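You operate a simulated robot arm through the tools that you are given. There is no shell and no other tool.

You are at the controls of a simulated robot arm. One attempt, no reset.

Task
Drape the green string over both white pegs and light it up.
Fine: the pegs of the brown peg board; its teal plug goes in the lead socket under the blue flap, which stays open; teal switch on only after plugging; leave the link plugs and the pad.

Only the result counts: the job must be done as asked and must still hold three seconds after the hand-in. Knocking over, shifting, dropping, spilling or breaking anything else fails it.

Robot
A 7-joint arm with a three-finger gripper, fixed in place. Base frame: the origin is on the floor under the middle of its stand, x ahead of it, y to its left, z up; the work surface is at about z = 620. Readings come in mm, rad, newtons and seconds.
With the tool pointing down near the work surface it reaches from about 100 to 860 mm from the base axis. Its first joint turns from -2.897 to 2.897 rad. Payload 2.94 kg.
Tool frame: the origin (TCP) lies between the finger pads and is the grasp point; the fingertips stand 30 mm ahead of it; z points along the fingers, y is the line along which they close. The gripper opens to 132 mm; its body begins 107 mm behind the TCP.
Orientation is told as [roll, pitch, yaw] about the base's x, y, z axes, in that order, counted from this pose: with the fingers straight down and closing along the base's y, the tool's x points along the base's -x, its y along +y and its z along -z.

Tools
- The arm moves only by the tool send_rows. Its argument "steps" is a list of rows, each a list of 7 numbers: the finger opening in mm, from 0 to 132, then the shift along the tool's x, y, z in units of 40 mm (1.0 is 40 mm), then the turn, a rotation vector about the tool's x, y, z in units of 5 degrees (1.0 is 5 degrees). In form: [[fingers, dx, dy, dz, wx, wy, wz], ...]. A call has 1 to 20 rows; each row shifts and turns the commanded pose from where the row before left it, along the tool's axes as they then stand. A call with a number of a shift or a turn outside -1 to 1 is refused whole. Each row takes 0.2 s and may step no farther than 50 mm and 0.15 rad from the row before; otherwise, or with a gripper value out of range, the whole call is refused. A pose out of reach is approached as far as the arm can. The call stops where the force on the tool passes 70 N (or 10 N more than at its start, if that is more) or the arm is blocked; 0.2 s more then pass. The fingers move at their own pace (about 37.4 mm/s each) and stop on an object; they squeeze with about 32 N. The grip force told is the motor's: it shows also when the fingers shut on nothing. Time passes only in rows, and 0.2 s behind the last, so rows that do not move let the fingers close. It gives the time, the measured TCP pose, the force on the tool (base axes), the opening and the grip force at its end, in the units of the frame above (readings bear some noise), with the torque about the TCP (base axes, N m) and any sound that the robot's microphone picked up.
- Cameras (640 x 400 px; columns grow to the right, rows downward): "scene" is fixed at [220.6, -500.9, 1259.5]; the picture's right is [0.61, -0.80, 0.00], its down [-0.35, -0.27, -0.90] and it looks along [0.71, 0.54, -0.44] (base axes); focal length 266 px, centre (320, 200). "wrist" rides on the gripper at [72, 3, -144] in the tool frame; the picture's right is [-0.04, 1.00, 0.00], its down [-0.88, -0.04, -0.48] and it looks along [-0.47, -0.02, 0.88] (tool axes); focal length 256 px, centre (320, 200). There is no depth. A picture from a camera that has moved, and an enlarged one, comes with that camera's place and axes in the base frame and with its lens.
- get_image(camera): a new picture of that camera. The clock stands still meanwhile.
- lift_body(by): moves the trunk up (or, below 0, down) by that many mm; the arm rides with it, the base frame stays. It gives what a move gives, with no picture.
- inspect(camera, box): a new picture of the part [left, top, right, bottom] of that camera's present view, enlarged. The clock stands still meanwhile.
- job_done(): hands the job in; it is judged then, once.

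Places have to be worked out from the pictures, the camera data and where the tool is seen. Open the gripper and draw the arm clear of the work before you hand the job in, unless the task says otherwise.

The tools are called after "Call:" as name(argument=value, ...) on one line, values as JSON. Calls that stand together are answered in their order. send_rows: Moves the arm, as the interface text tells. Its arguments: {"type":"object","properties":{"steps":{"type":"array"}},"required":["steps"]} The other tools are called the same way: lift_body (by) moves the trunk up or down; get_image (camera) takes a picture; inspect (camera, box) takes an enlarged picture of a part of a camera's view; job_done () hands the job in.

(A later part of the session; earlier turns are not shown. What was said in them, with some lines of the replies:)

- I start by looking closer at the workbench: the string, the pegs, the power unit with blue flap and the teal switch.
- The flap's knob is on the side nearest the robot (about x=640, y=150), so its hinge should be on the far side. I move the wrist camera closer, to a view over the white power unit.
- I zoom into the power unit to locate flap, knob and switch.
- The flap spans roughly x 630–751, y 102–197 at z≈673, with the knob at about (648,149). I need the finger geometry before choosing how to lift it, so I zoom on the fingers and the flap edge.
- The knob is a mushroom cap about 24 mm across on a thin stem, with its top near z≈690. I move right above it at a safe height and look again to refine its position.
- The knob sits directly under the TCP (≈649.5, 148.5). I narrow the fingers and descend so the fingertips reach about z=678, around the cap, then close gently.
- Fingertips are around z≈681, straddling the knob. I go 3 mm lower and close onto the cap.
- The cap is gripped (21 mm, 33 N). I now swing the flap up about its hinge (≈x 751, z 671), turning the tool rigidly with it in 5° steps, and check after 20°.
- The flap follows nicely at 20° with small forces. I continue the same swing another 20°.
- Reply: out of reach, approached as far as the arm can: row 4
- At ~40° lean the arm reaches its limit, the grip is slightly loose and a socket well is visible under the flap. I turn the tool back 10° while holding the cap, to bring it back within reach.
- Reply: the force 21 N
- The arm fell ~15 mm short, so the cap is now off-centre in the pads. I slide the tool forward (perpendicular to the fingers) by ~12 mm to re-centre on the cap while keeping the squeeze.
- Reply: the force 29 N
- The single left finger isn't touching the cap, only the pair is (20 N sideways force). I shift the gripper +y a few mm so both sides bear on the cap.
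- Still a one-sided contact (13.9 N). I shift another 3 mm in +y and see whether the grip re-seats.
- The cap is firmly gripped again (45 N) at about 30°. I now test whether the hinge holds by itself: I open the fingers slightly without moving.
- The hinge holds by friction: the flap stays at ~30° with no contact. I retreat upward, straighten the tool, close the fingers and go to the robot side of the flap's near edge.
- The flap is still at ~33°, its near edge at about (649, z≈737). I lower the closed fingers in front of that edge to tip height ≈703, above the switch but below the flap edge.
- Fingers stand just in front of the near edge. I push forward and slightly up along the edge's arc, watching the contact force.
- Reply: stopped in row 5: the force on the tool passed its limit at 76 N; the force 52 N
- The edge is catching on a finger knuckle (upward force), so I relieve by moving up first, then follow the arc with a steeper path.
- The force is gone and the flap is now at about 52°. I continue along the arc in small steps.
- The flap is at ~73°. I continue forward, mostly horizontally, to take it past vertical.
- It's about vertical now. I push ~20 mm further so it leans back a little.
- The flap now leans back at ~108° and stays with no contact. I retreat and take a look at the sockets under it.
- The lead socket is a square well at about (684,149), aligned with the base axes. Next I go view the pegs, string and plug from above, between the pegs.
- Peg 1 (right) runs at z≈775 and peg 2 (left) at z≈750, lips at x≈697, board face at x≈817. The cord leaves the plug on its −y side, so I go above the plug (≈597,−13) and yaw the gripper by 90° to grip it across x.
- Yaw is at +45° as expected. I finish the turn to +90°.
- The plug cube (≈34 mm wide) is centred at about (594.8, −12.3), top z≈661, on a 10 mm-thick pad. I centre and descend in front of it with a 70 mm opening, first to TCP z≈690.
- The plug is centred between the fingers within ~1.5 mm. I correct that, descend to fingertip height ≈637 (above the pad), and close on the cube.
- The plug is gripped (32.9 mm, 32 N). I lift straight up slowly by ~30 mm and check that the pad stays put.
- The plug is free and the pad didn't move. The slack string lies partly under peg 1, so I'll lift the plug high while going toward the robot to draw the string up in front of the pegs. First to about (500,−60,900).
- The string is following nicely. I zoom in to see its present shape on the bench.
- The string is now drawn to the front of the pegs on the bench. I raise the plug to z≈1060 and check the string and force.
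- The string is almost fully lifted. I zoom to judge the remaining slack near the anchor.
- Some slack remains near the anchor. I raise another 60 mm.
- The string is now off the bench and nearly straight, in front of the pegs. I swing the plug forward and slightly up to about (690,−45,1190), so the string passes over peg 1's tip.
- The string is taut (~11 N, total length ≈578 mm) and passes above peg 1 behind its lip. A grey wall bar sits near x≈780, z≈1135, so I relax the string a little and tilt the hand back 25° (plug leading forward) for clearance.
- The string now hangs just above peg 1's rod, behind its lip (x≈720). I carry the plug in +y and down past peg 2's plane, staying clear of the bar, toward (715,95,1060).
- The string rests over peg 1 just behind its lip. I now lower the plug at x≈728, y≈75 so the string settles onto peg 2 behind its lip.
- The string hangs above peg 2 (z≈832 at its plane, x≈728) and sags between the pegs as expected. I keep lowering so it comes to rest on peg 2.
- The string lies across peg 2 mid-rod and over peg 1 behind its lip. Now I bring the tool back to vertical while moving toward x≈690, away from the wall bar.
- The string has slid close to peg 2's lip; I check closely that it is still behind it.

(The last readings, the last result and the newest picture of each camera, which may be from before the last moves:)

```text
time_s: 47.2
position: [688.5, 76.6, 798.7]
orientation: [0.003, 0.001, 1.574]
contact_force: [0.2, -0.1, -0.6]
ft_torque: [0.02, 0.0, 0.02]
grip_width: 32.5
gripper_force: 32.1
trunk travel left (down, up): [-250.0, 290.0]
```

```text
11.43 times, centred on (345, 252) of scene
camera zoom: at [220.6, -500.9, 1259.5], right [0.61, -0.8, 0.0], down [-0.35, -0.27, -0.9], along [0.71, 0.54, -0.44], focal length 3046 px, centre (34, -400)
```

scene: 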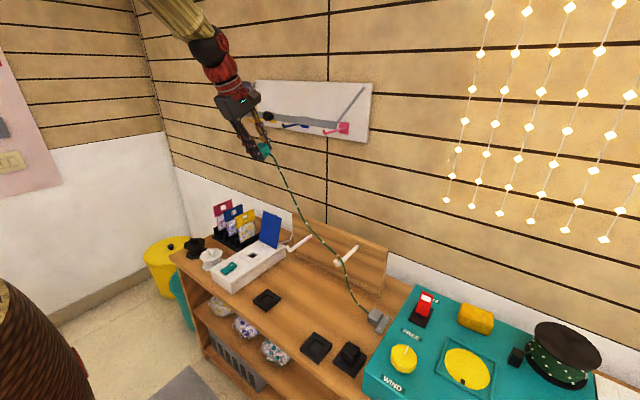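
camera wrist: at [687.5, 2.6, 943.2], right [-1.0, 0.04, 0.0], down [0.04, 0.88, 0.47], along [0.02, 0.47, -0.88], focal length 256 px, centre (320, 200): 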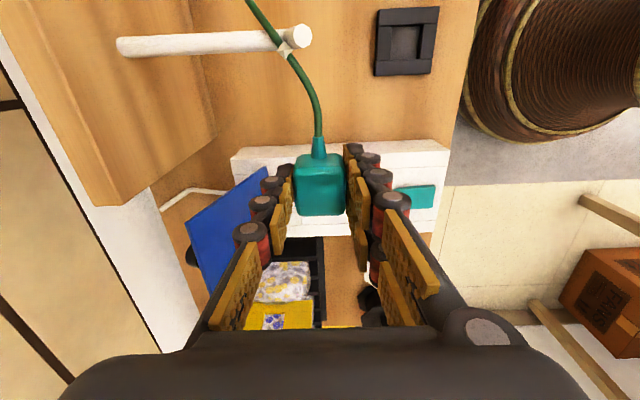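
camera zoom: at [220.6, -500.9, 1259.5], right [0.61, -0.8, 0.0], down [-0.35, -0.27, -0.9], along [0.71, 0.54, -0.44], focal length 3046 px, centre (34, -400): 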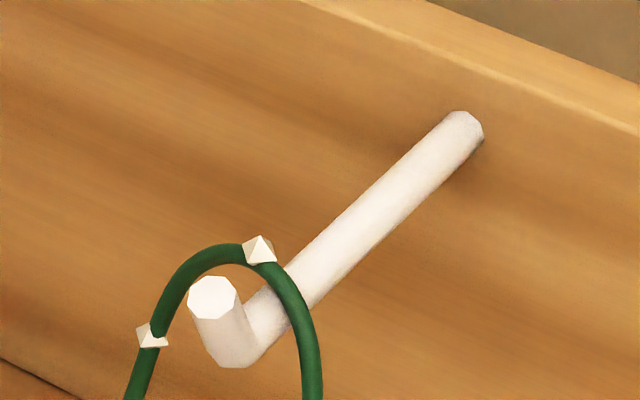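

The string is behind the lip on both pegs. I move the plug over the socket, staying well above it, and then compare positions closely.

Call:
send_rows(steps=[[25, -0.45, 0.04, 0.1, 0, 0, 0], [25, -0.45, 0.04, 0.2, 0, 0, 0], [25, -0.45, 0.04, 0.2, 0, 0, 0], [25, -0.46, 0.04, 0.2, 0, 0, 0], [25, 0, 0, 0, 0, 0, 0]])

Call:
get_image(camera="wrist")

Call:
inspect(camera="scene", box=[220, 200, 300, 270])

Call:
inspect(camera="scene", box=[240, 210, 390, 330])

```text
time_s: 48.4
position: [682.5, 149.8, 771.3]
orientation: [0.005, 0.002, 1.57]
contact_force: [0.1, 0.1, -1.4]
ft_torque: [-0.03, -0.03, 0.01]
grip_width: 32.8
gripper_force: 32.3
trunk travel left (down, up): [-250.0, 290.0]
```

```text
taken
camera wrist: at [680.6, 75.9, 914.8], right [-1.0, 0.04, 0.0], down [0.04, 0.88, 0.47], along [0.02, 0.47, -0.88], focal length 256 px, centre (320, 200)
```

wrist: 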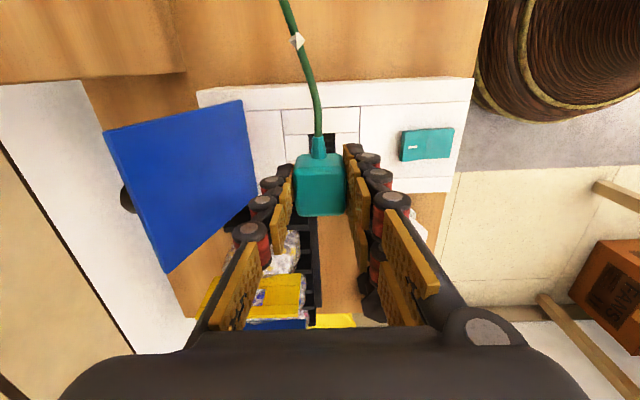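

```text
5.71 times, centred on (260, 235) of scene
camera zoom: at [220.6, -500.9, 1259.5], right [0.61, -0.8, 0.0], down [-0.35, -0.27, -0.9], along [0.71, 0.54, -0.44], focal length 1523 px, centre (663, 0)
```

zoom: 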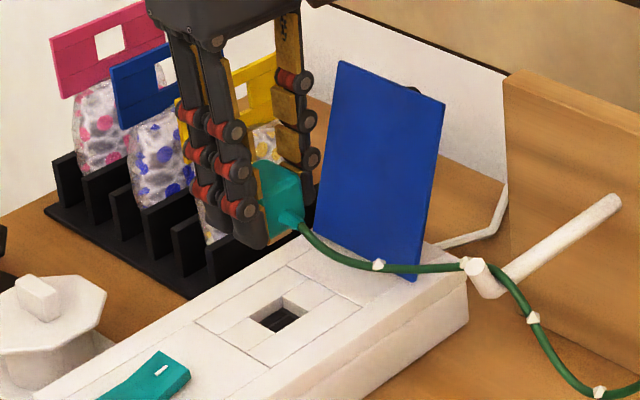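

```text
3.33 times, centred on (315, 270) of scene
camera zoom: at [220.6, -500.9, 1259.5], right [0.61, -0.8, 0.0], down [-0.35, -0.27, -0.9], along [0.71, 0.54, -0.44], focal length 888 px, centre (337, -33)
```

zoom: 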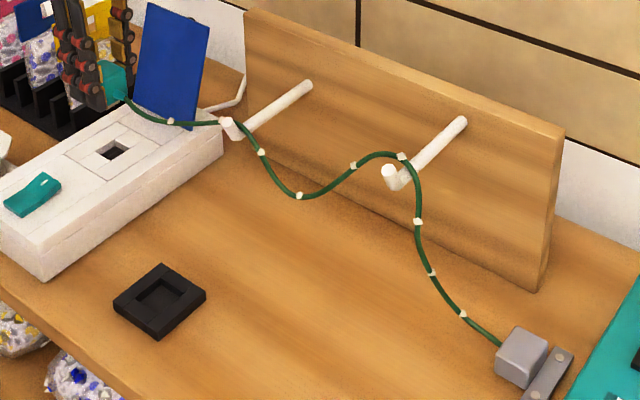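

The plug is above the socket region; I zoom in on the wrist view to compare the socket well's x-centre with the plug.

Call:
inspect(camera="wrist", box=[260, 80, 380, 220])

Call:
inspect(camera="scene", box=[240, 215, 290, 265])

```text
2.86 times, centred on (320, 150) of wrist
camera zoom: at [680.6, 75.9, 914.8], right [-1.0, 0.04, 0.0], down [0.04, 0.88, 0.47], along [0.02, 0.47, -0.88], focal length 731 px, centre (320, 343)
```

zoom: 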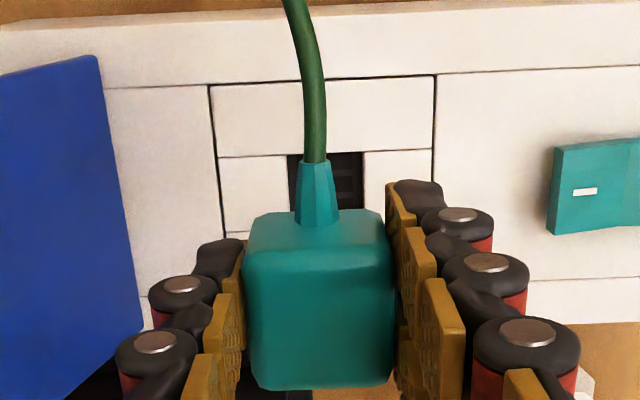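

```text
8.00 times, centred on (265, 240) of scene
camera zoom: at [220.6, -500.9, 1259.5], right [0.61, -0.8, 0.0], down [-0.35, -0.27, -0.9], along [0.71, 0.54, -0.44], focal length 2132 px, centre (760, -120)
```

zoom: 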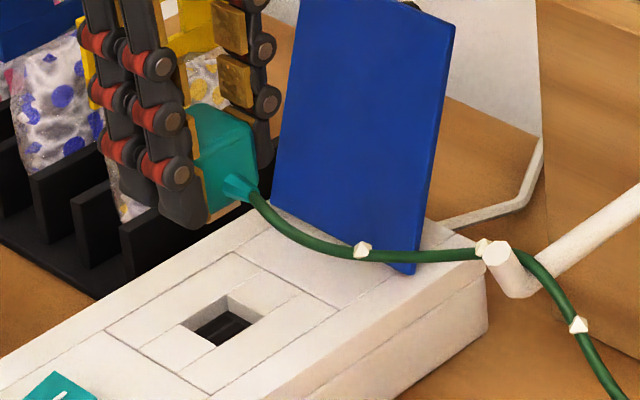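

From this view the socket centre is at x≈681, y≈148.7, and the plug about 2.7 mm too far in +x. I correct and descend to TCP z≈735 for a close comparison.

Call:
send_rows(steps=[[25, 0.025, 0.0675, 0.3, 0, 0, 0], [25, 0, 0, 0.4, 0, 0, 0], [25, 0, 0, 0.2, 0, 0, 0], [25, 0, 0, 0, 0, 0, 0]])

Call:
inspect(camera="scene", box=[245, 225, 285, 260])

Call:
inspect(camera="wrist", box=[260, 80, 380, 220])

```text
time_s: 49.4
position: [679.1, 148.3, 734.5]
orientation: [0.004, 0.001, 1.573]
contact_force: [0.9, 0.0, -0.7]
ft_torque: [0.0, -0.01, -0.01]
grip_width: 32.9
gripper_force: 31.8
trunk travel left (down, up): [-250.0, 290.0]
```

```text
11.43 times, centred on (265, 242) of scene
camera zoom: at [220.6, -500.9, 1259.5], right [0.61, -0.8, 0.0], down [-0.35, -0.27, -0.9], along [0.71, 0.54, -0.44], focal length 3046 px, centre (949, -286)
```

zoom: 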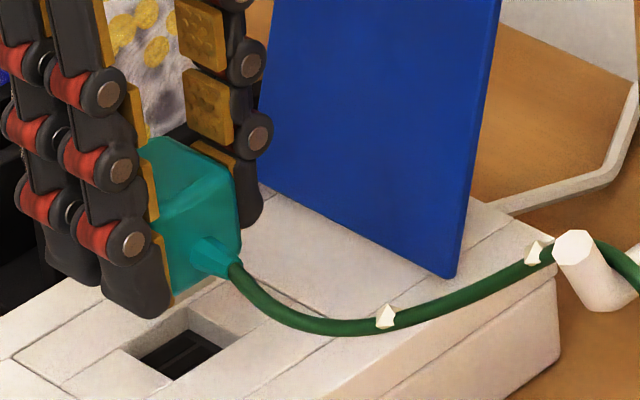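

```text
2.86 times, centred on (320, 150) of wrist
camera zoom: at [678.1, 74.3, 879.3], right [-1.0, 0.04, 0.0], down [0.04, 0.88, 0.47], along [0.02, 0.47, -0.88], focal length 731 px, centre (320, 343)
```

zoom: 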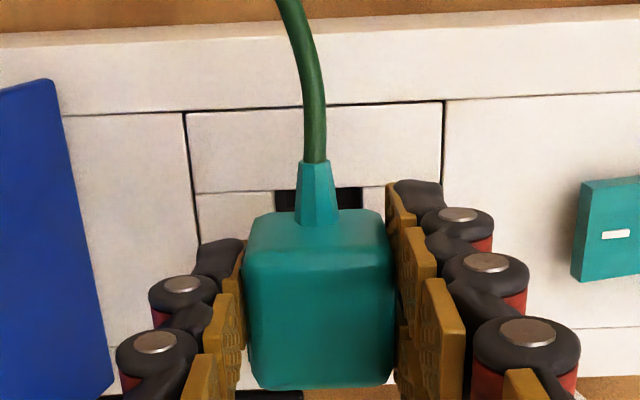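

Wrist view suggests the plug is aligned within about 1 mm. I verify with a tighter scene zoom on plug and socket.

Call:
inspect(camera="scene", box=[252, 232, 276, 256])

Call:
inspect(camera="wrist", box=[285, 120, 355, 165])

```text
16.00 times, centred on (264, 244) of scene
camera zoom: at [220.6, -500.9, 1259.5], right [0.61, -0.8, 0.0], down [-0.35, -0.27, -0.9], along [0.71, 0.54, -0.44], focal length 4264 px, centre (1216, -504)
```

zoom: 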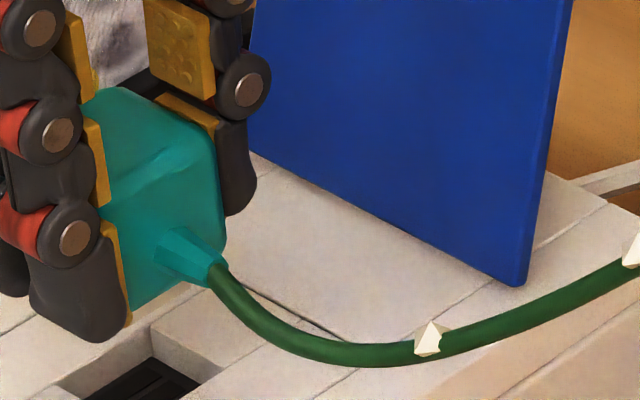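

```text
8.89 times, centred on (320, 142) of wrist
camera zoom: at [678.1, 74.3, 879.3], right [-1.0, 0.04, 0.0], down [0.04, 0.88, 0.47], along [0.02, 0.47, -0.88], focal length 2276 px, centre (320, 711)
```

zoom: 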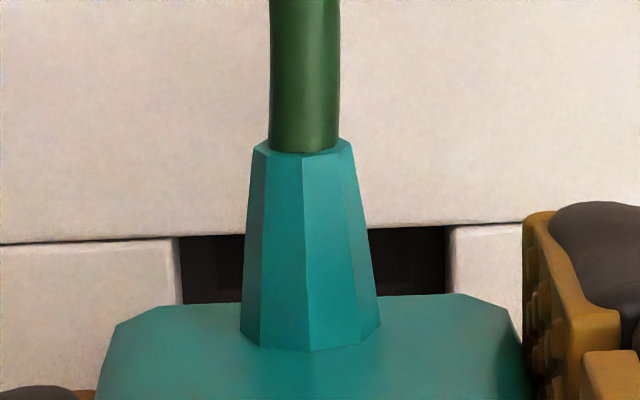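

Combining both views, box top is near z≈664, the socket centre near (682,150.5) and the plug within ~1–2 mm of it. I lower to TCP z≈713 with a small correction and compare again at close range.

Call:
send_rows(steps=[[25, -0.0125, -0.0125, 0.25, 0, 0, 0], [25, 0, 0, 0.25, 0, 0, 0], [25, 0, 0, 0.05, 0, 0, 0], [25, 0, 0, 0, 0, 0, 0]])

Call:
inspect(camera="scene", box=[250, 236, 280, 260])

Call:
inspect(camera="wrist", box=[285, 110, 355, 165])

```text
time_s: 50.4
position: [678.9, 146.8, 712.3]
orientation: [0.002, 0.001, 1.573]
contact_force: [0.2, 0.0, 0.0]
ft_torque: [0.01, 0.01, 0.0]
grip_width: 32.9
gripper_force: 32.6
trunk travel left (down, up): [-250.0, 290.0]
```

```text
16.00 times, centred on (265, 248) of scene
camera zoom: at [220.6, -500.9, 1259.5], right [0.61, -0.8, 0.0], down [-0.35, -0.27, -0.9], along [0.71, 0.54, -0.44], focal length 4264 px, centre (1200, -568)
```

zoom: 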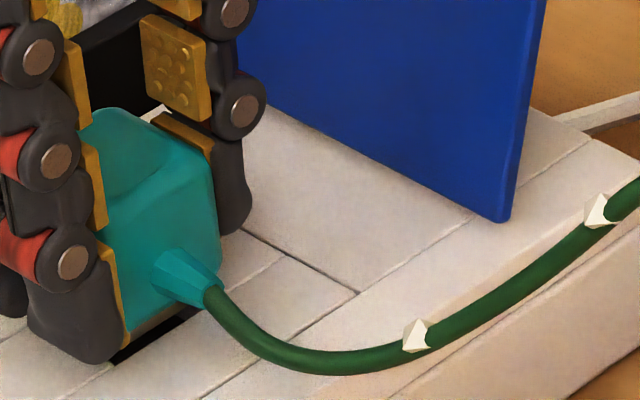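

```text
7.27 times, centred on (320, 138) of wrist
camera zoom: at [678.4, 74.1, 856.8], right [-1.0, 0.04, 0.0], down [0.04, 0.88, 0.47], along [0.02, 0.47, -0.88], focal length 1862 px, centre (320, 654)
```

zoom: 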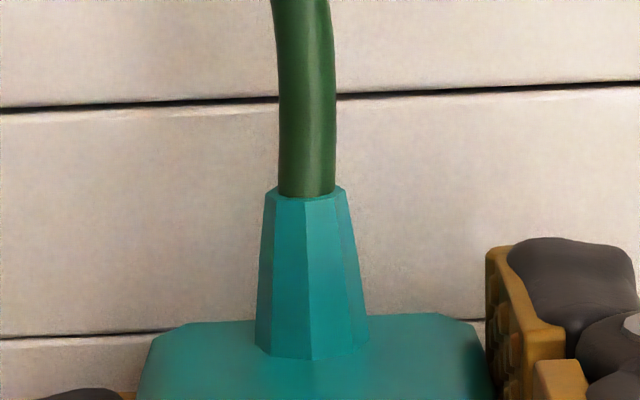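

The plug's underside is ~12 mm above the socket and the dark opening is visible just beneath its near edge. I zoom in more to judge the alignment.

Call:
inspect(camera="scene", box=[254, 246, 270, 260])

```text
16.00 times, centred on (262, 253) of scene
camera zoom: at [220.6, -500.9, 1259.5], right [0.61, -0.8, 0.0], down [-0.35, -0.27, -0.9], along [0.71, 0.54, -0.44], focal length 4264 px, centre (1248, -648)
```

zoom: 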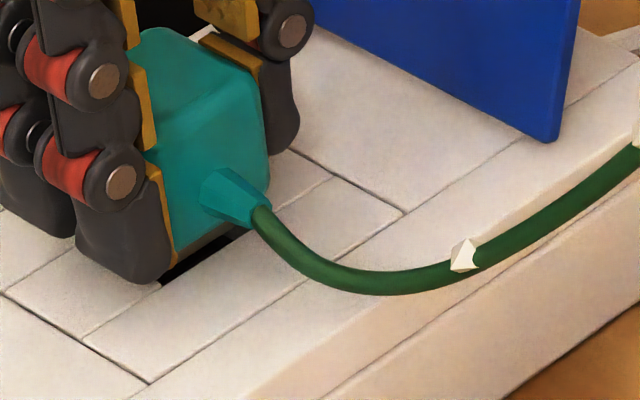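

Estimates agree that x is aligned and the plug should go about 1.5 mm further in +y. I shift that and lower 4 mm more, then look again.

Call:
send_rows(steps=[[25, -0.0375, 0, 0.05, 0, 0, 0], [25, 0, 0, 0.05, 0, 0, 0], [25, 0, 0, 0, 0, 0, 0]])

Call:
inspect(camera="scene", box=[254, 246, 270, 260])

```text
time_s: 51.2
position: [680.3, 149.4, 707.9]
orientation: [0.002, 0.001, 1.572]
contact_force: [0.5, 0.3, -0.8]
ft_torque: [0.0, -0.02, 0.02]
grip_width: 32.8
gripper_force: 31.8
trunk travel left (down, up): [-250.0, 290.0]
```

```text
16.00 times, centred on (262, 253) of scene
camera zoom: at [220.6, -500.9, 1259.5], right [0.61, -0.8, 0.0], down [-0.35, -0.27, -0.9], along [0.71, 0.54, -0.44], focal length 4264 px, centre (1248, -648)
```

zoom: 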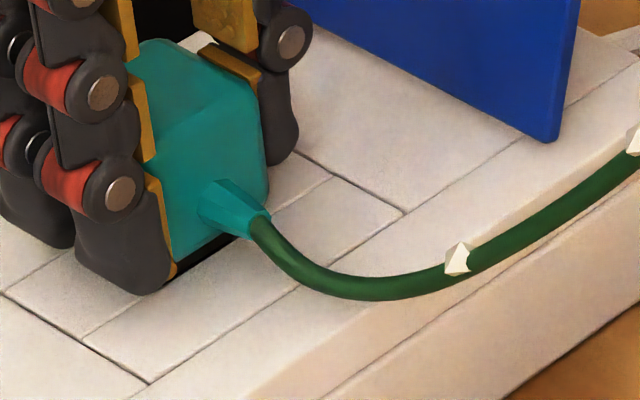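

Everything looks aligned within about a millimetre and there is no contact yet. I lower in 1–2 mm steps watching the force.

Call:
send_rows(steps=[[25, 0, 0, 0.04, 0, 0, 0], [25, 0, 0, 0.03, 0, 0, 0], [25, 0, 0, 0, 0, 0, 0]])

Call:
inspect(camera="scene", box=[254, 246, 270, 260])

```text
time_s: 52.0
position: [680.5, 148.8, 706.4]
orientation: [0.004, 0.001, 1.572]
contact_force: [-0.2, -0.4, -1.1]
ft_torque: [-0.04, -0.01, -0.01]
grip_width: 32.7
gripper_force: 32.1
trunk travel left (down, up): [-250.0, 290.0]
```

```text
16.00 times, centred on (262, 253) of scene
camera zoom: at [220.6, -500.9, 1259.5], right [0.61, -0.8, 0.0], down [-0.35, -0.27, -0.9], along [0.71, 0.54, -0.44], focal length 4264 px, centre (1248, -648)
```

zoom: 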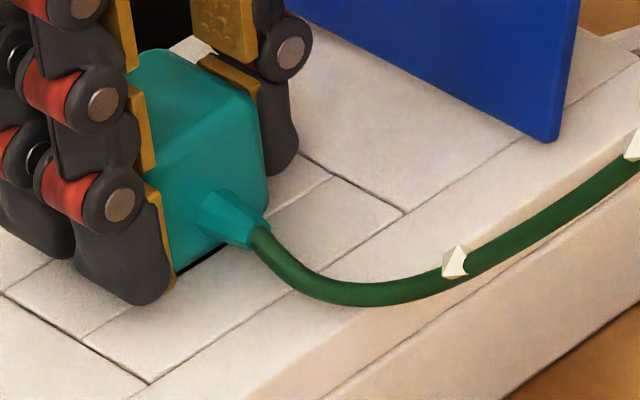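

Still no contact although the plug body is only ~1–2 mm above the box, so the prongs must be entering the well. I keep lowering in small steps.

Call:
send_rows(steps=[[25, 0, 0, 0.03, 0, 0, 0], [25, 0, 0, 0.03, 0, 0, 0], [25, 0, 0, 0, 0, 0, 0]])

Call:
inspect(camera="scene", box=[254, 246, 270, 260])

```text
time_s: 52.8
position: [678.8, 147.8, 705.8]
orientation: [0.002, 0.001, 1.572]
contact_force: [-6.4, -10.4, 16.0]
ft_torque: [-0.45, 0.37, 0.04]
grip_width: 33.0
gripper_force: 32.3
trunk travel left (down, up): [-250.0, 290.0]
heard: snap
```

```text
16.00 times, centred on (262, 253) of scene
camera zoom: at [220.6, -500.9, 1259.5], right [0.61, -0.8, 0.0], down [-0.35, -0.27, -0.9], along [0.71, 0.54, -0.44], focal length 4264 px, centre (1248, -648)
```

zoom: 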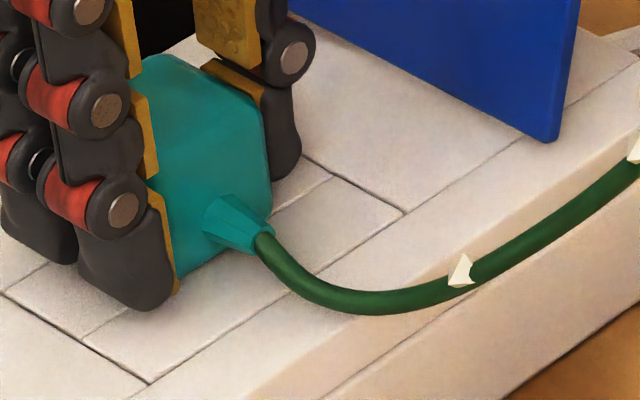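

I heard a snap and the plug body now sits on the box: it has clicked into the socket. I open the fingers moderately and check it stays.

Call:
send_rows(steps=[[36, 0, 0, 0, 0, 0, 0], [42, 0, 0, 0, 0, 0, 0], [50, 0, 0, 0, 0, 0, 0], [50, 0, 0, 0, 0, 0, 0]])

Call:
inspect(camera="scene", box=[245, 235, 285, 265])

Call:
get_image(camera="wrist")

```text
time_s: 53.8
position: [680.9, 149.5, 703.3]
orientation: [0.005, 0.002, 1.573]
contact_force: [-0.7, 0.3, 0.1]
ft_torque: [0.03, 0.0, -0.01]
grip_width: 50.2
gripper_force: 0.0
trunk travel left (down, up): [-250.0, 290.0]
```

```text
13.33 times, centred on (265, 250) of scene
camera zoom: at [220.6, -500.9, 1259.5], right [0.61, -0.8, 0.0], down [-0.35, -0.27, -0.9], along [0.71, 0.54, -0.44], focal length 3553 px, centre (1053, -467)
```

zoom: 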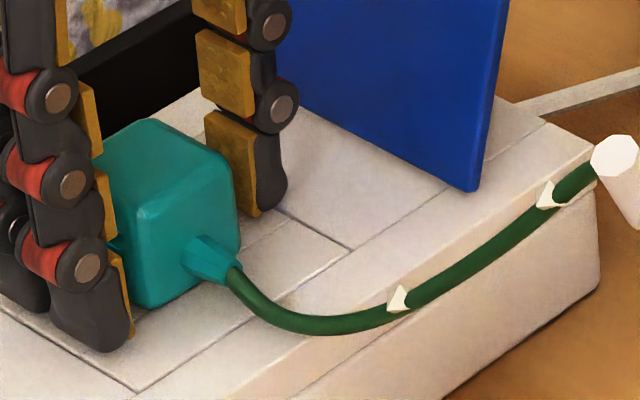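

```text
taken
camera wrist: at [678.7, 75.9, 847.7], right [-1.0, 0.04, 0.0], down [0.04, 0.88, 0.47], along [0.02, 0.47, -0.88], focal length 256 px, centre (320, 200)
```

wrist: 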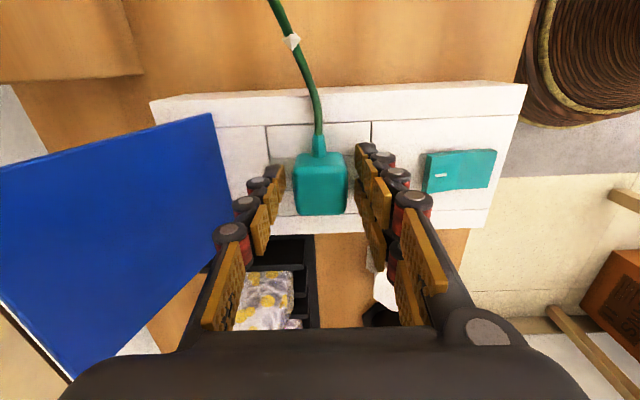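

The plug is seated and released. I raise straight up clear of it and inspect the string on both pegs.

Call:
send_rows(steps=[[52, 0, 0, -0.4, 0, 0, 0], [52, 0, 0, -0.8, 0, 0, 0], [52, 0, 0, -0.9, 0, 0, 0], [52, 0, 0, -0.9, 0, 0, 0], [52, 0, 0, 0, 0, 0, 0]])

Call:
inspect(camera="scene", box=[240, 210, 390, 330])

Call:
inspect(camera="scene", box=[275, 225, 315, 260])

Call:
inspect(camera="scene", box=[325, 235, 365, 270])

Call:
get_image(camera="wrist")

```text
time_s: 55.0
position: [679.8, 150.0, 823.5]
orientation: [0.004, 0.0, 1.572]
contact_force: [-0.9, -0.8, 1.0]
ft_torque: [0.0, -0.02, 0.01]
grip_width: 51.9
gripper_force: 0.0
trunk travel left (down, up): [-250.0, 290.0]
```

```text
3.33 times, centred on (315, 270) of scene
camera zoom: at [220.6, -500.9, 1259.5], right [0.61, -0.8, 0.0], down [-0.35, -0.27, -0.9], along [0.71, 0.54, -0.44], focal length 888 px, centre (337, -33)
```

zoom: 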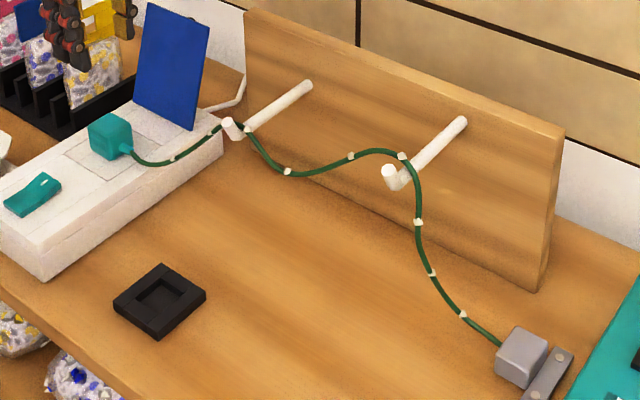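

```text
11.43 times, centred on (295, 242) of scene
camera zoom: at [220.6, -500.9, 1259.5], right [0.61, -0.8, 0.0], down [-0.35, -0.27, -0.9], along [0.71, 0.54, -0.44], focal length 3046 px, centre (606, -286)
```

zoom: 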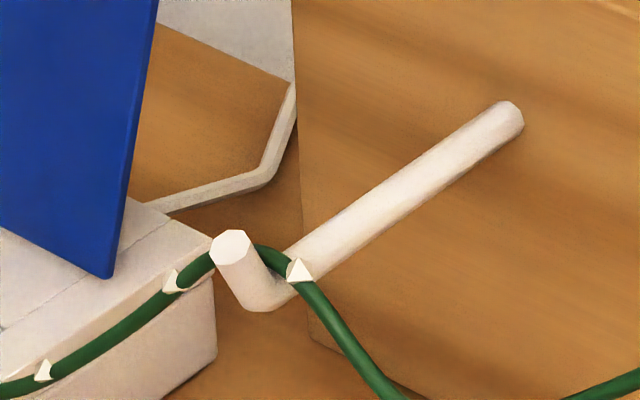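

```text
11.43 times, centred on (345, 252) of scene
camera zoom: at [220.6, -500.9, 1259.5], right [0.61, -0.8, 0.0], down [-0.35, -0.27, -0.9], along [0.71, 0.54, -0.44], focal length 3046 px, centre (34, -400)
```

zoom: 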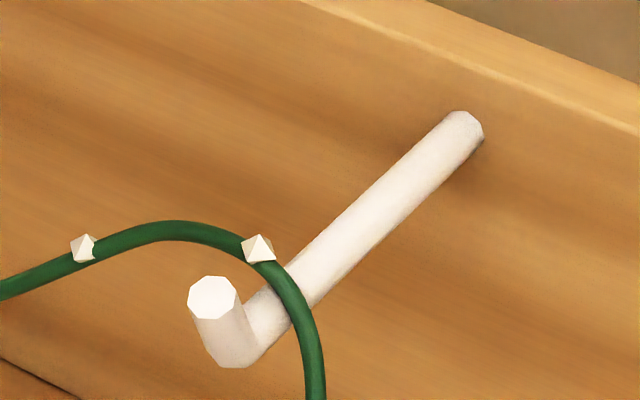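

```text
taken
camera wrist: at [678.7, 75.3, 967.8], right [-1.0, 0.04, 0.0], down [0.04, 0.88, 0.47], along [0.02, 0.47, -0.88], focal length 256 px, centre (320, 200)
```

wrist: 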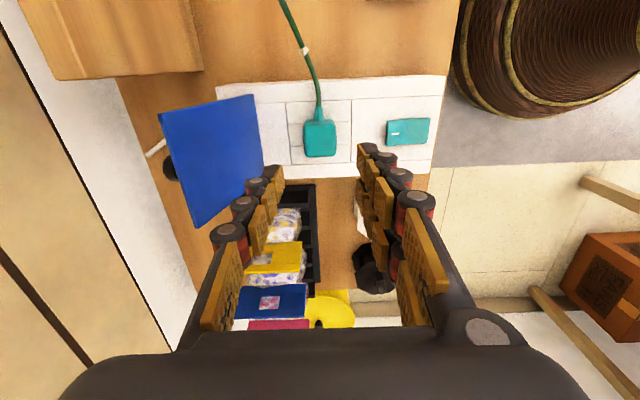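

The string is draped over both pegs behind their lips and the plug is in. Now the switch: I zoom in to see which half of the rocker is up.

Call:
inspect(camera="scene", box=[215, 253, 250, 280])

Call:
inspect(camera="wrist", box=[360, 95, 460, 165])

```text
14.81 times, centred on (232, 266) of scene
camera zoom: at [220.6, -500.9, 1259.5], right [0.61, -0.8, 0.0], down [-0.35, -0.27, -0.9], along [0.71, 0.54, -0.44], focal length 3948 px, centre (1616, -785)
```

zoom: 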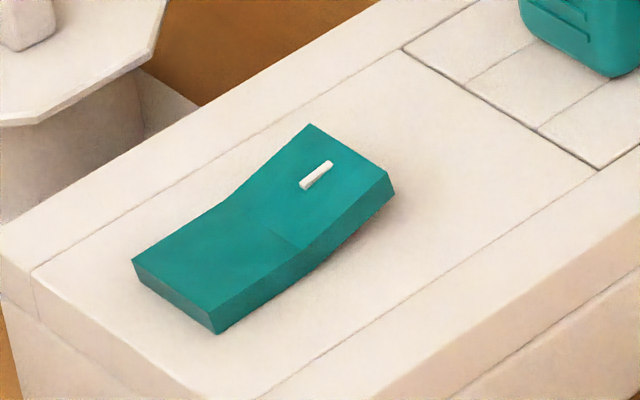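

```text
5.71 times, centred on (410, 130) of wrist
camera zoom: at [678.7, 75.3, 967.8], right [-1.0, 0.04, 0.0], down [0.04, 0.88, 0.47], along [0.02, 0.47, -0.88], focal length 1463 px, centre (-194, 600)
```

zoom: 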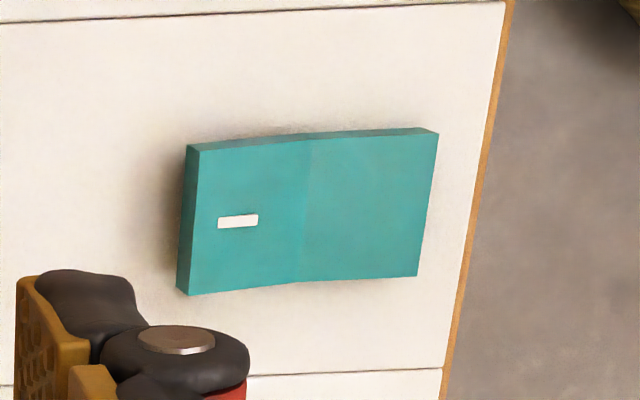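

The far half (with the "I" mark, x≈582–607, y≈149) is raised, so pressing it turns the switch on. I close the fingers and move above it at about x=611.

Call:
send_rows(steps=[[30, 0.0125, 0.85, 0, 0, 0, 0], [0, 0.0125, 0.87, 0, 0, 0, 0], [0, 0, 0, 0.7, 0, 0, 0], [0, 0, 0, 0.7, 0, 0, 0], [0, 0, 0, 0.7, 0, 0, 0], [0, 0, 0, 0, 0, 0, 0]])

Call:
inspect(camera="scene", box=[210, 225, 280, 280])

Call:
inspect(camera="wrist", box=[220, 80, 420, 220])

```text
time_s: 56.4
position: [612.4, 147.5, 738.0]
orientation: [0.003, 0.001, 1.573]
contact_force: [-0.4, 0.5, -0.6]
ft_torque: [0.01, 0.01, -0.01]
grip_width: 0.0
gripper_force: 28.6
trunk travel left (down, up): [-250.0, 290.0]
```

```text
7.27 times, centred on (245, 252) of scene
camera zoom: at [220.6, -500.9, 1259.5], right [0.61, -0.8, 0.0], down [-0.35, -0.27, -0.9], along [0.71, 0.54, -0.44], focal length 1938 px, centre (866, -182)
```

zoom: 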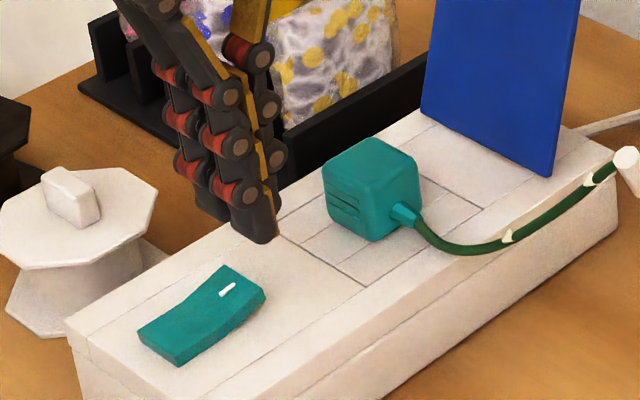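

```text
2.86 times, centred on (320, 150) of wrist
camera zoom: at [610.2, 75.2, 883.5], right [-1.0, 0.04, 0.0], down [0.04, 0.88, 0.47], along [0.02, 0.47, -0.88], focal length 731 px, centre (320, 343)
```

zoom: 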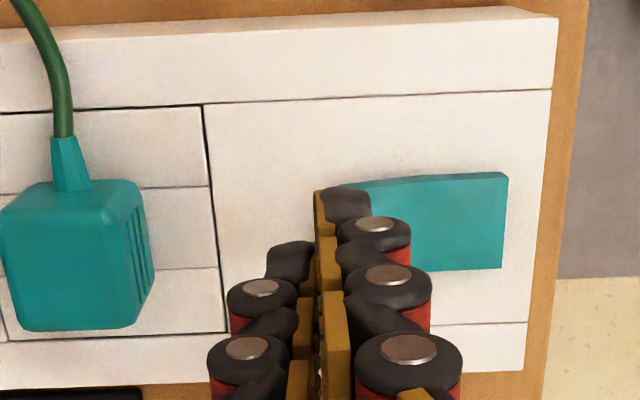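

The pair of fingertips is over the raised half. I lower to just above it and then press in small steps, watching for force and a click.

Call:
send_rows(steps=[[0, 0, 0, 0.3, 0, 0, 0], [0, 0, 0, 0.2, 0, 0, 0], [0, 0, 0, 0.1, 0, 0, 0], [0, 0, 0, 0, 0, 0, 0]])

Call:
inspect(camera="scene", box=[215, 245, 255, 280])

```text
time_s: 57.4
position: [612.1, 147.8, 715.3]
orientation: [0.003, 0.001, 1.572]
contact_force: [0.4, 0.0, 0.8]
ft_torque: [0.02, 0.02, -0.02]
grip_width: 0.2
gripper_force: 28.3
trunk travel left (down, up): [-250.0, 290.0]
```

```text
11.43 times, centred on (235, 262) of scene
camera zoom: at [220.6, -500.9, 1259.5], right [0.61, -0.8, 0.0], down [-0.35, -0.27, -0.9], along [0.71, 0.54, -0.44], focal length 3046 px, centre (1291, -514)
```

zoom: 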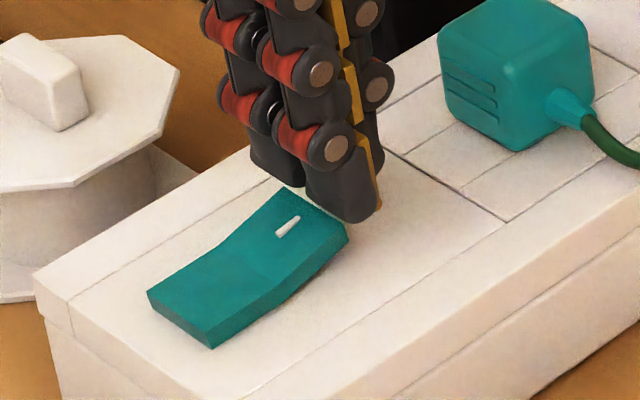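

The fingertips look slightly too far toward the end of the rocker, so I shift 5 mm toward the robot and then press down in small steps.

Call:
send_rows(steps=[[0, 0, 0.125, 0, 0, 0, 0], [0, 0, 0, 0.06, 0, 0, 0], [0, 0, 0, 0.06, 0, 0, 0], [0, 0, 0, 0.06, 0, 0, 0]])

Call:
inspect(camera="scene", box=[215, 245, 255, 280])

```text
time_s: 58.4
position: [606.7, 148.0, 708.5]
orientation: [0.001, 0.002, 1.572]
contact_force: [0.8, 0.0, 1.4]
ft_torque: [-0.03, -0.02, 0.02]
grip_width: 0.0
gripper_force: 29.1
trunk travel left (down, up): [-250.0, 290.0]
```

```text
11.43 times, centred on (235, 262) of scene
camera zoom: at [220.6, -500.9, 1259.5], right [0.61, -0.8, 0.0], down [-0.35, -0.27, -0.9], along [0.71, 0.54, -0.44], focal length 3046 px, centre (1291, -514)
```

zoom: 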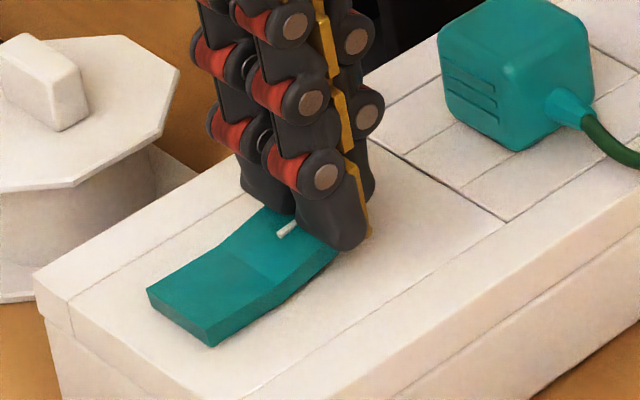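

Contact is just beginning. I continue pressing in ~2 mm steps.

Call:
send_rows(steps=[[0, 0, 0, 0.05, 0, 0, 0], [0, 0, 0, 0.05, 0, 0, 0], [0, 0, 0, 0.03, 0, 0, 0]])

Call:
inspect(camera="scene", box=[215, 245, 255, 280])

```text
time_s: 59.2
position: [606.5, 147.5, 704.0]
orientation: [0.004, 0.002, 1.572]
contact_force: [-0.5, 0.2, 0.5]
ft_torque: [0.01, 0.02, 0.0]
grip_width: 0.0
gripper_force: 28.3
trunk travel left (down, up): [-250.0, 290.0]
```

```text
11.43 times, centred on (235, 262) of scene
camera zoom: at [220.6, -500.9, 1259.5], right [0.61, -0.8, 0.0], down [-0.35, -0.27, -0.9], along [0.71, 0.54, -0.44], focal length 3046 px, centre (1291, -514)
```

zoom: 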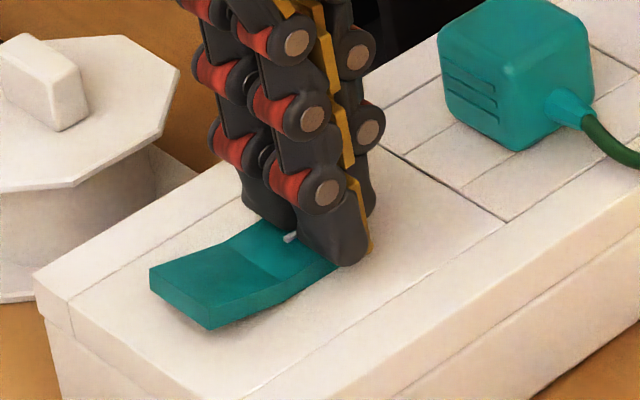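

The rocker is tipping over (near half rising). I press a few mm more to complete it.

Call:
send_rows(steps=[[0, 0, 0, 0.04, 0, 0, 0], [0, 0, 0, 0.04, 0, 0, 0], [0, 0, 0, 0, 0, 0, 0]])

Call:
inspect(camera="scene", box=[215, 245, 255, 280])

Call:
get_image(camera="scene")

```text
time_s: 60.0
position: [606.8, 148.0, 702.4]
orientation: [0.0, 0.0, 1.572]
contact_force: [-4.6, -2.1, 21.6]
ft_torque: [-0.02, 0.27, 0.01]
grip_width: 0.3
gripper_force: 28.4
trunk travel left (down, up): [-250.0, 290.0]
```

```text
11.43 times, centred on (235, 262) of scene
camera zoom: at [220.6, -500.9, 1259.5], right [0.61, -0.8, 0.0], down [-0.35, -0.27, -0.9], along [0.71, 0.54, -0.44], focal length 3046 px, centre (1291, -514)
```

zoom: 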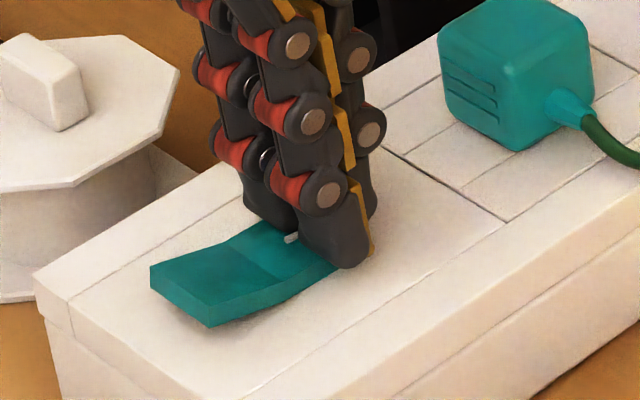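

```text
taken
```

scene: 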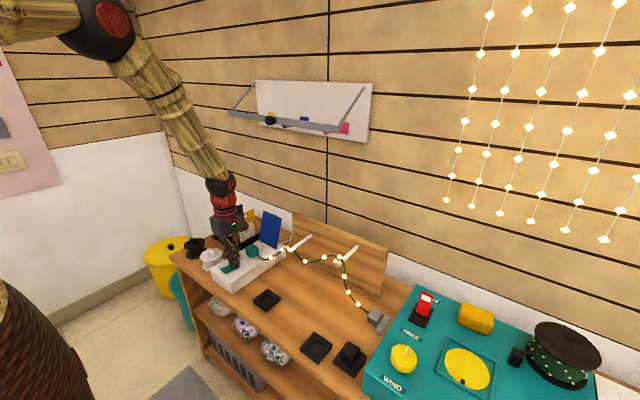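

The string's bulbs now glow, and the switch bottomed out (21.6 N). I lift straight up and check that it stays on.

Call:
send_rows(steps=[[0, 0, 0, -0.2, 0, 0, 0], [0, 0, 0, -0.6, 0, 0, 0], [0, 0, 0, -0.9, 0, 0, 0], [0, 0, 0, -0.9, 0, 0, 0], [0, 0, 0, -0.9, 0, 0, 0], [30, 0, 0, -0.6, 0, 0, 0], [60, 0, 0, 0, 0, 0, 0]])

Call:
get_image(camera="scene")

Call:
inspect(camera="scene", box=[205, 210, 395, 330])

Call:
get_image(camera="wrist")

```text
time_s: 61.6
position: [607.2, 148.2, 865.3]
orientation: [0.004, 0.001, 1.572]
contact_force: [-0.2, 0.7, 0.7]
ft_torque: [0.03, -0.04, -0.01]
grip_width: 36.3
gripper_force: 0.0
trunk travel left (down, up): [-250.0, 290.0]
```

```text
taken
```

scene: 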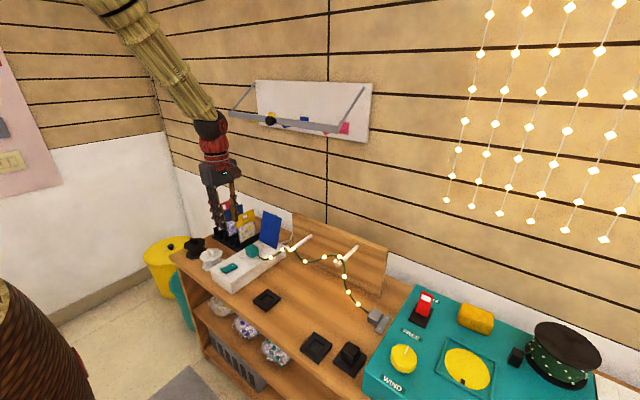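

```text
3.33 times, centred on (300, 270) of scene
camera zoom: at [220.6, -500.9, 1259.5], right [0.61, -0.8, 0.0], down [-0.35, -0.27, -0.9], along [0.71, 0.54, -0.44], focal length 888 px, centre (387, -33)
```

zoom: 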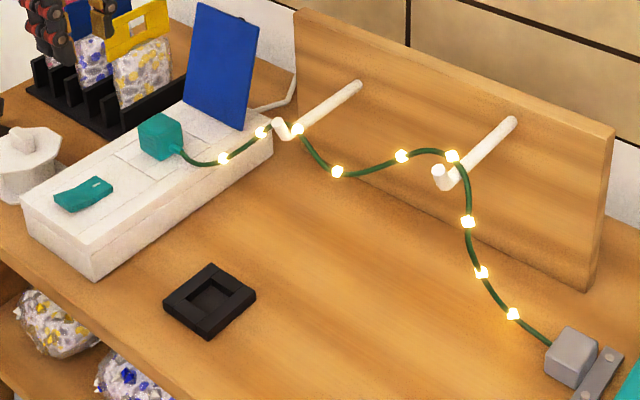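

```text
taken
camera wrist: at [605.3, 75.0, 1008.3], right [-1.0, 0.04, 0.0], down [0.04, 0.88, 0.47], along [0.02, 0.47, -0.88], focal length 256 px, centre (320, 200)
```

wrist: 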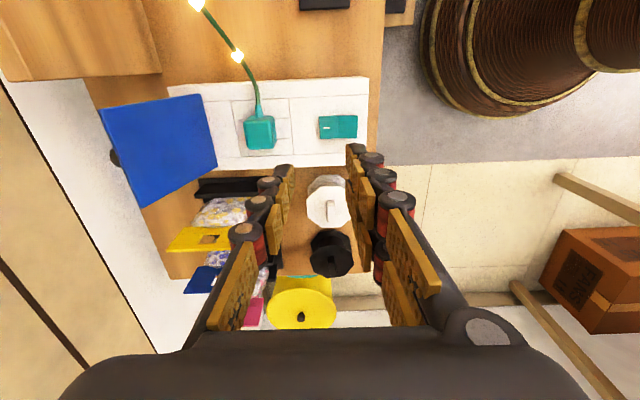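

The string stays lit with switch on, flap open and plug seated. I draw the arm up and back, opening the gripper, then make a final check.

Call:
send_rows(steps=[[60, 0, 0.3, -0.8, 0, 0, 0], [80, 0, 0.42, -0.77, 0, 0, 0], [100, 0, 0.42, -0.77, 0, 0, 0], [120, 0, 0.42, -0.77, 0, 0, 0], [132, 0, 0.42, -0.77, 0, 0, 0], [132, 0, 0.42, -0.77, 0, 0, 0], [132, 0, 0, 0, 0, 0, 0], [132, 0, 0, 0, 0, 0, 0], [132, 0, 0, 0, 0, 0, 0]])

Call:
get_image(camera="scene")

Call:
inspect(camera="scene", box=[205, 210, 395, 330])

Call:
inspect(camera="scene", box=[325, 235, 365, 270])

Call:
inspect(camera="scene", box=[270, 225, 320, 260])

```text
time_s: 63.6
position: [512.0, 149.9, 1051.4]
orientation: [0.002, 0.001, 1.573]
contact_force: [0.2, 0.5, -0.2]
ft_torque: [-0.02, -0.01, 0.0]
grip_width: 131.9
gripper_force: 0.1
trunk travel left (down, up): [-250.0, 290.0]
```

```text
taken
```

scene: 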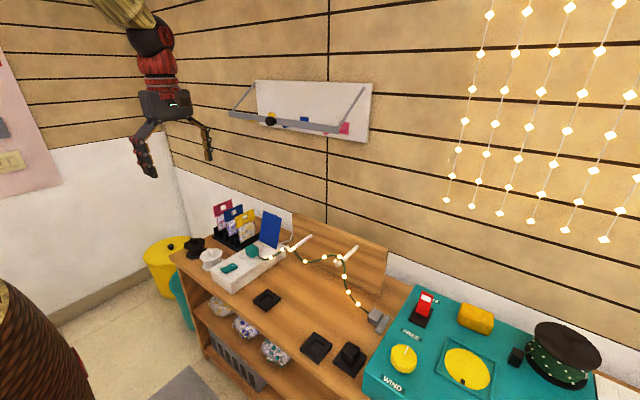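

```text
3.33 times, centred on (300, 270) of scene
camera zoom: at [220.6, -500.9, 1259.5], right [0.61, -0.8, 0.0], down [-0.35, -0.27, -0.9], along [0.71, 0.54, -0.44], focal length 888 px, centre (387, -33)
```

zoom: 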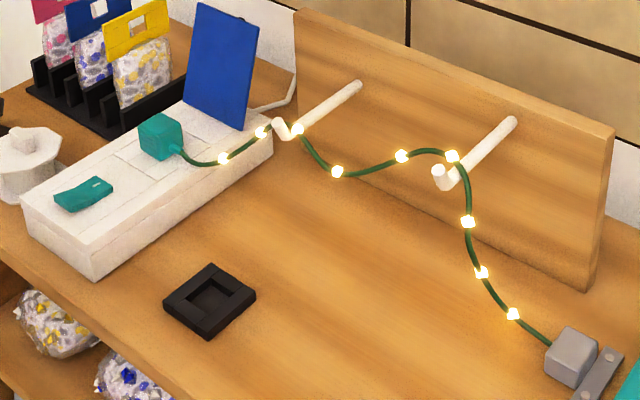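

```text
11.43 times, centred on (345, 252) of scene
camera zoom: at [220.6, -500.9, 1259.5], right [0.61, -0.8, 0.0], down [-0.35, -0.27, -0.9], along [0.71, 0.54, -0.44], focal length 3046 px, centre (34, -400)
```

zoom: 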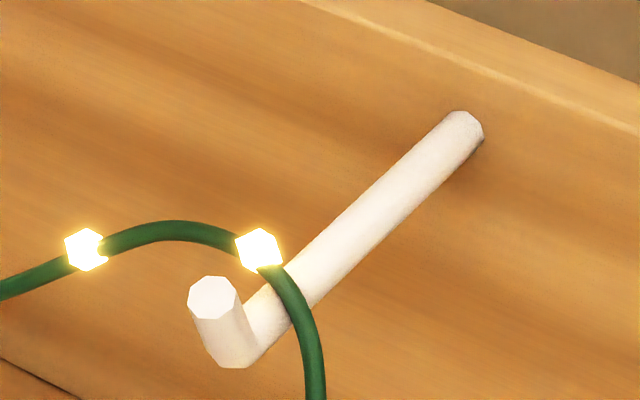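

```text
11.43 times, centred on (295, 242) of scene
camera zoom: at [220.6, -500.9, 1259.5], right [0.61, -0.8, 0.0], down [-0.35, -0.27, -0.9], along [0.71, 0.54, -0.44], focal length 3046 px, centre (606, -286)
```

zoom: 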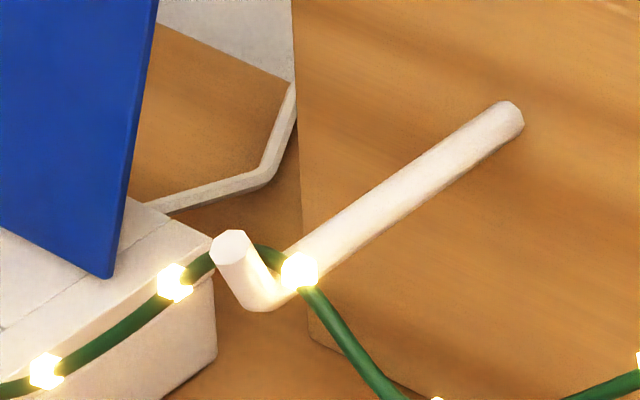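

The string lies over both white pegs behind their lips and is lit. The plug is in the lead socket, the flap is open, the switch is on, nothing else has moved, and the arm is clear. I hand in the job.

Call:
job_done()

```text
The job is handed in.
```

The job is handed in. The green string is draped over both white pegs, behind their lips, and its bulbs are lit.

- **Plug:** the teal plug snapped into the lead socket under the blue flap, and it stayed put when I let go.
- **Flap:** it is open, leaning back past vertical, and stays there on its own.
- **Switch:** I pressed it only after the plug was in. It stayed on after I lifted off.
- **Rest of the bench:** I left the link plugs and the pad alone, and in the last pictures I saw nothing else moved. The gripper is open and the arm is drawn back.

I don't have the judge's result, only these last pictures and readings.
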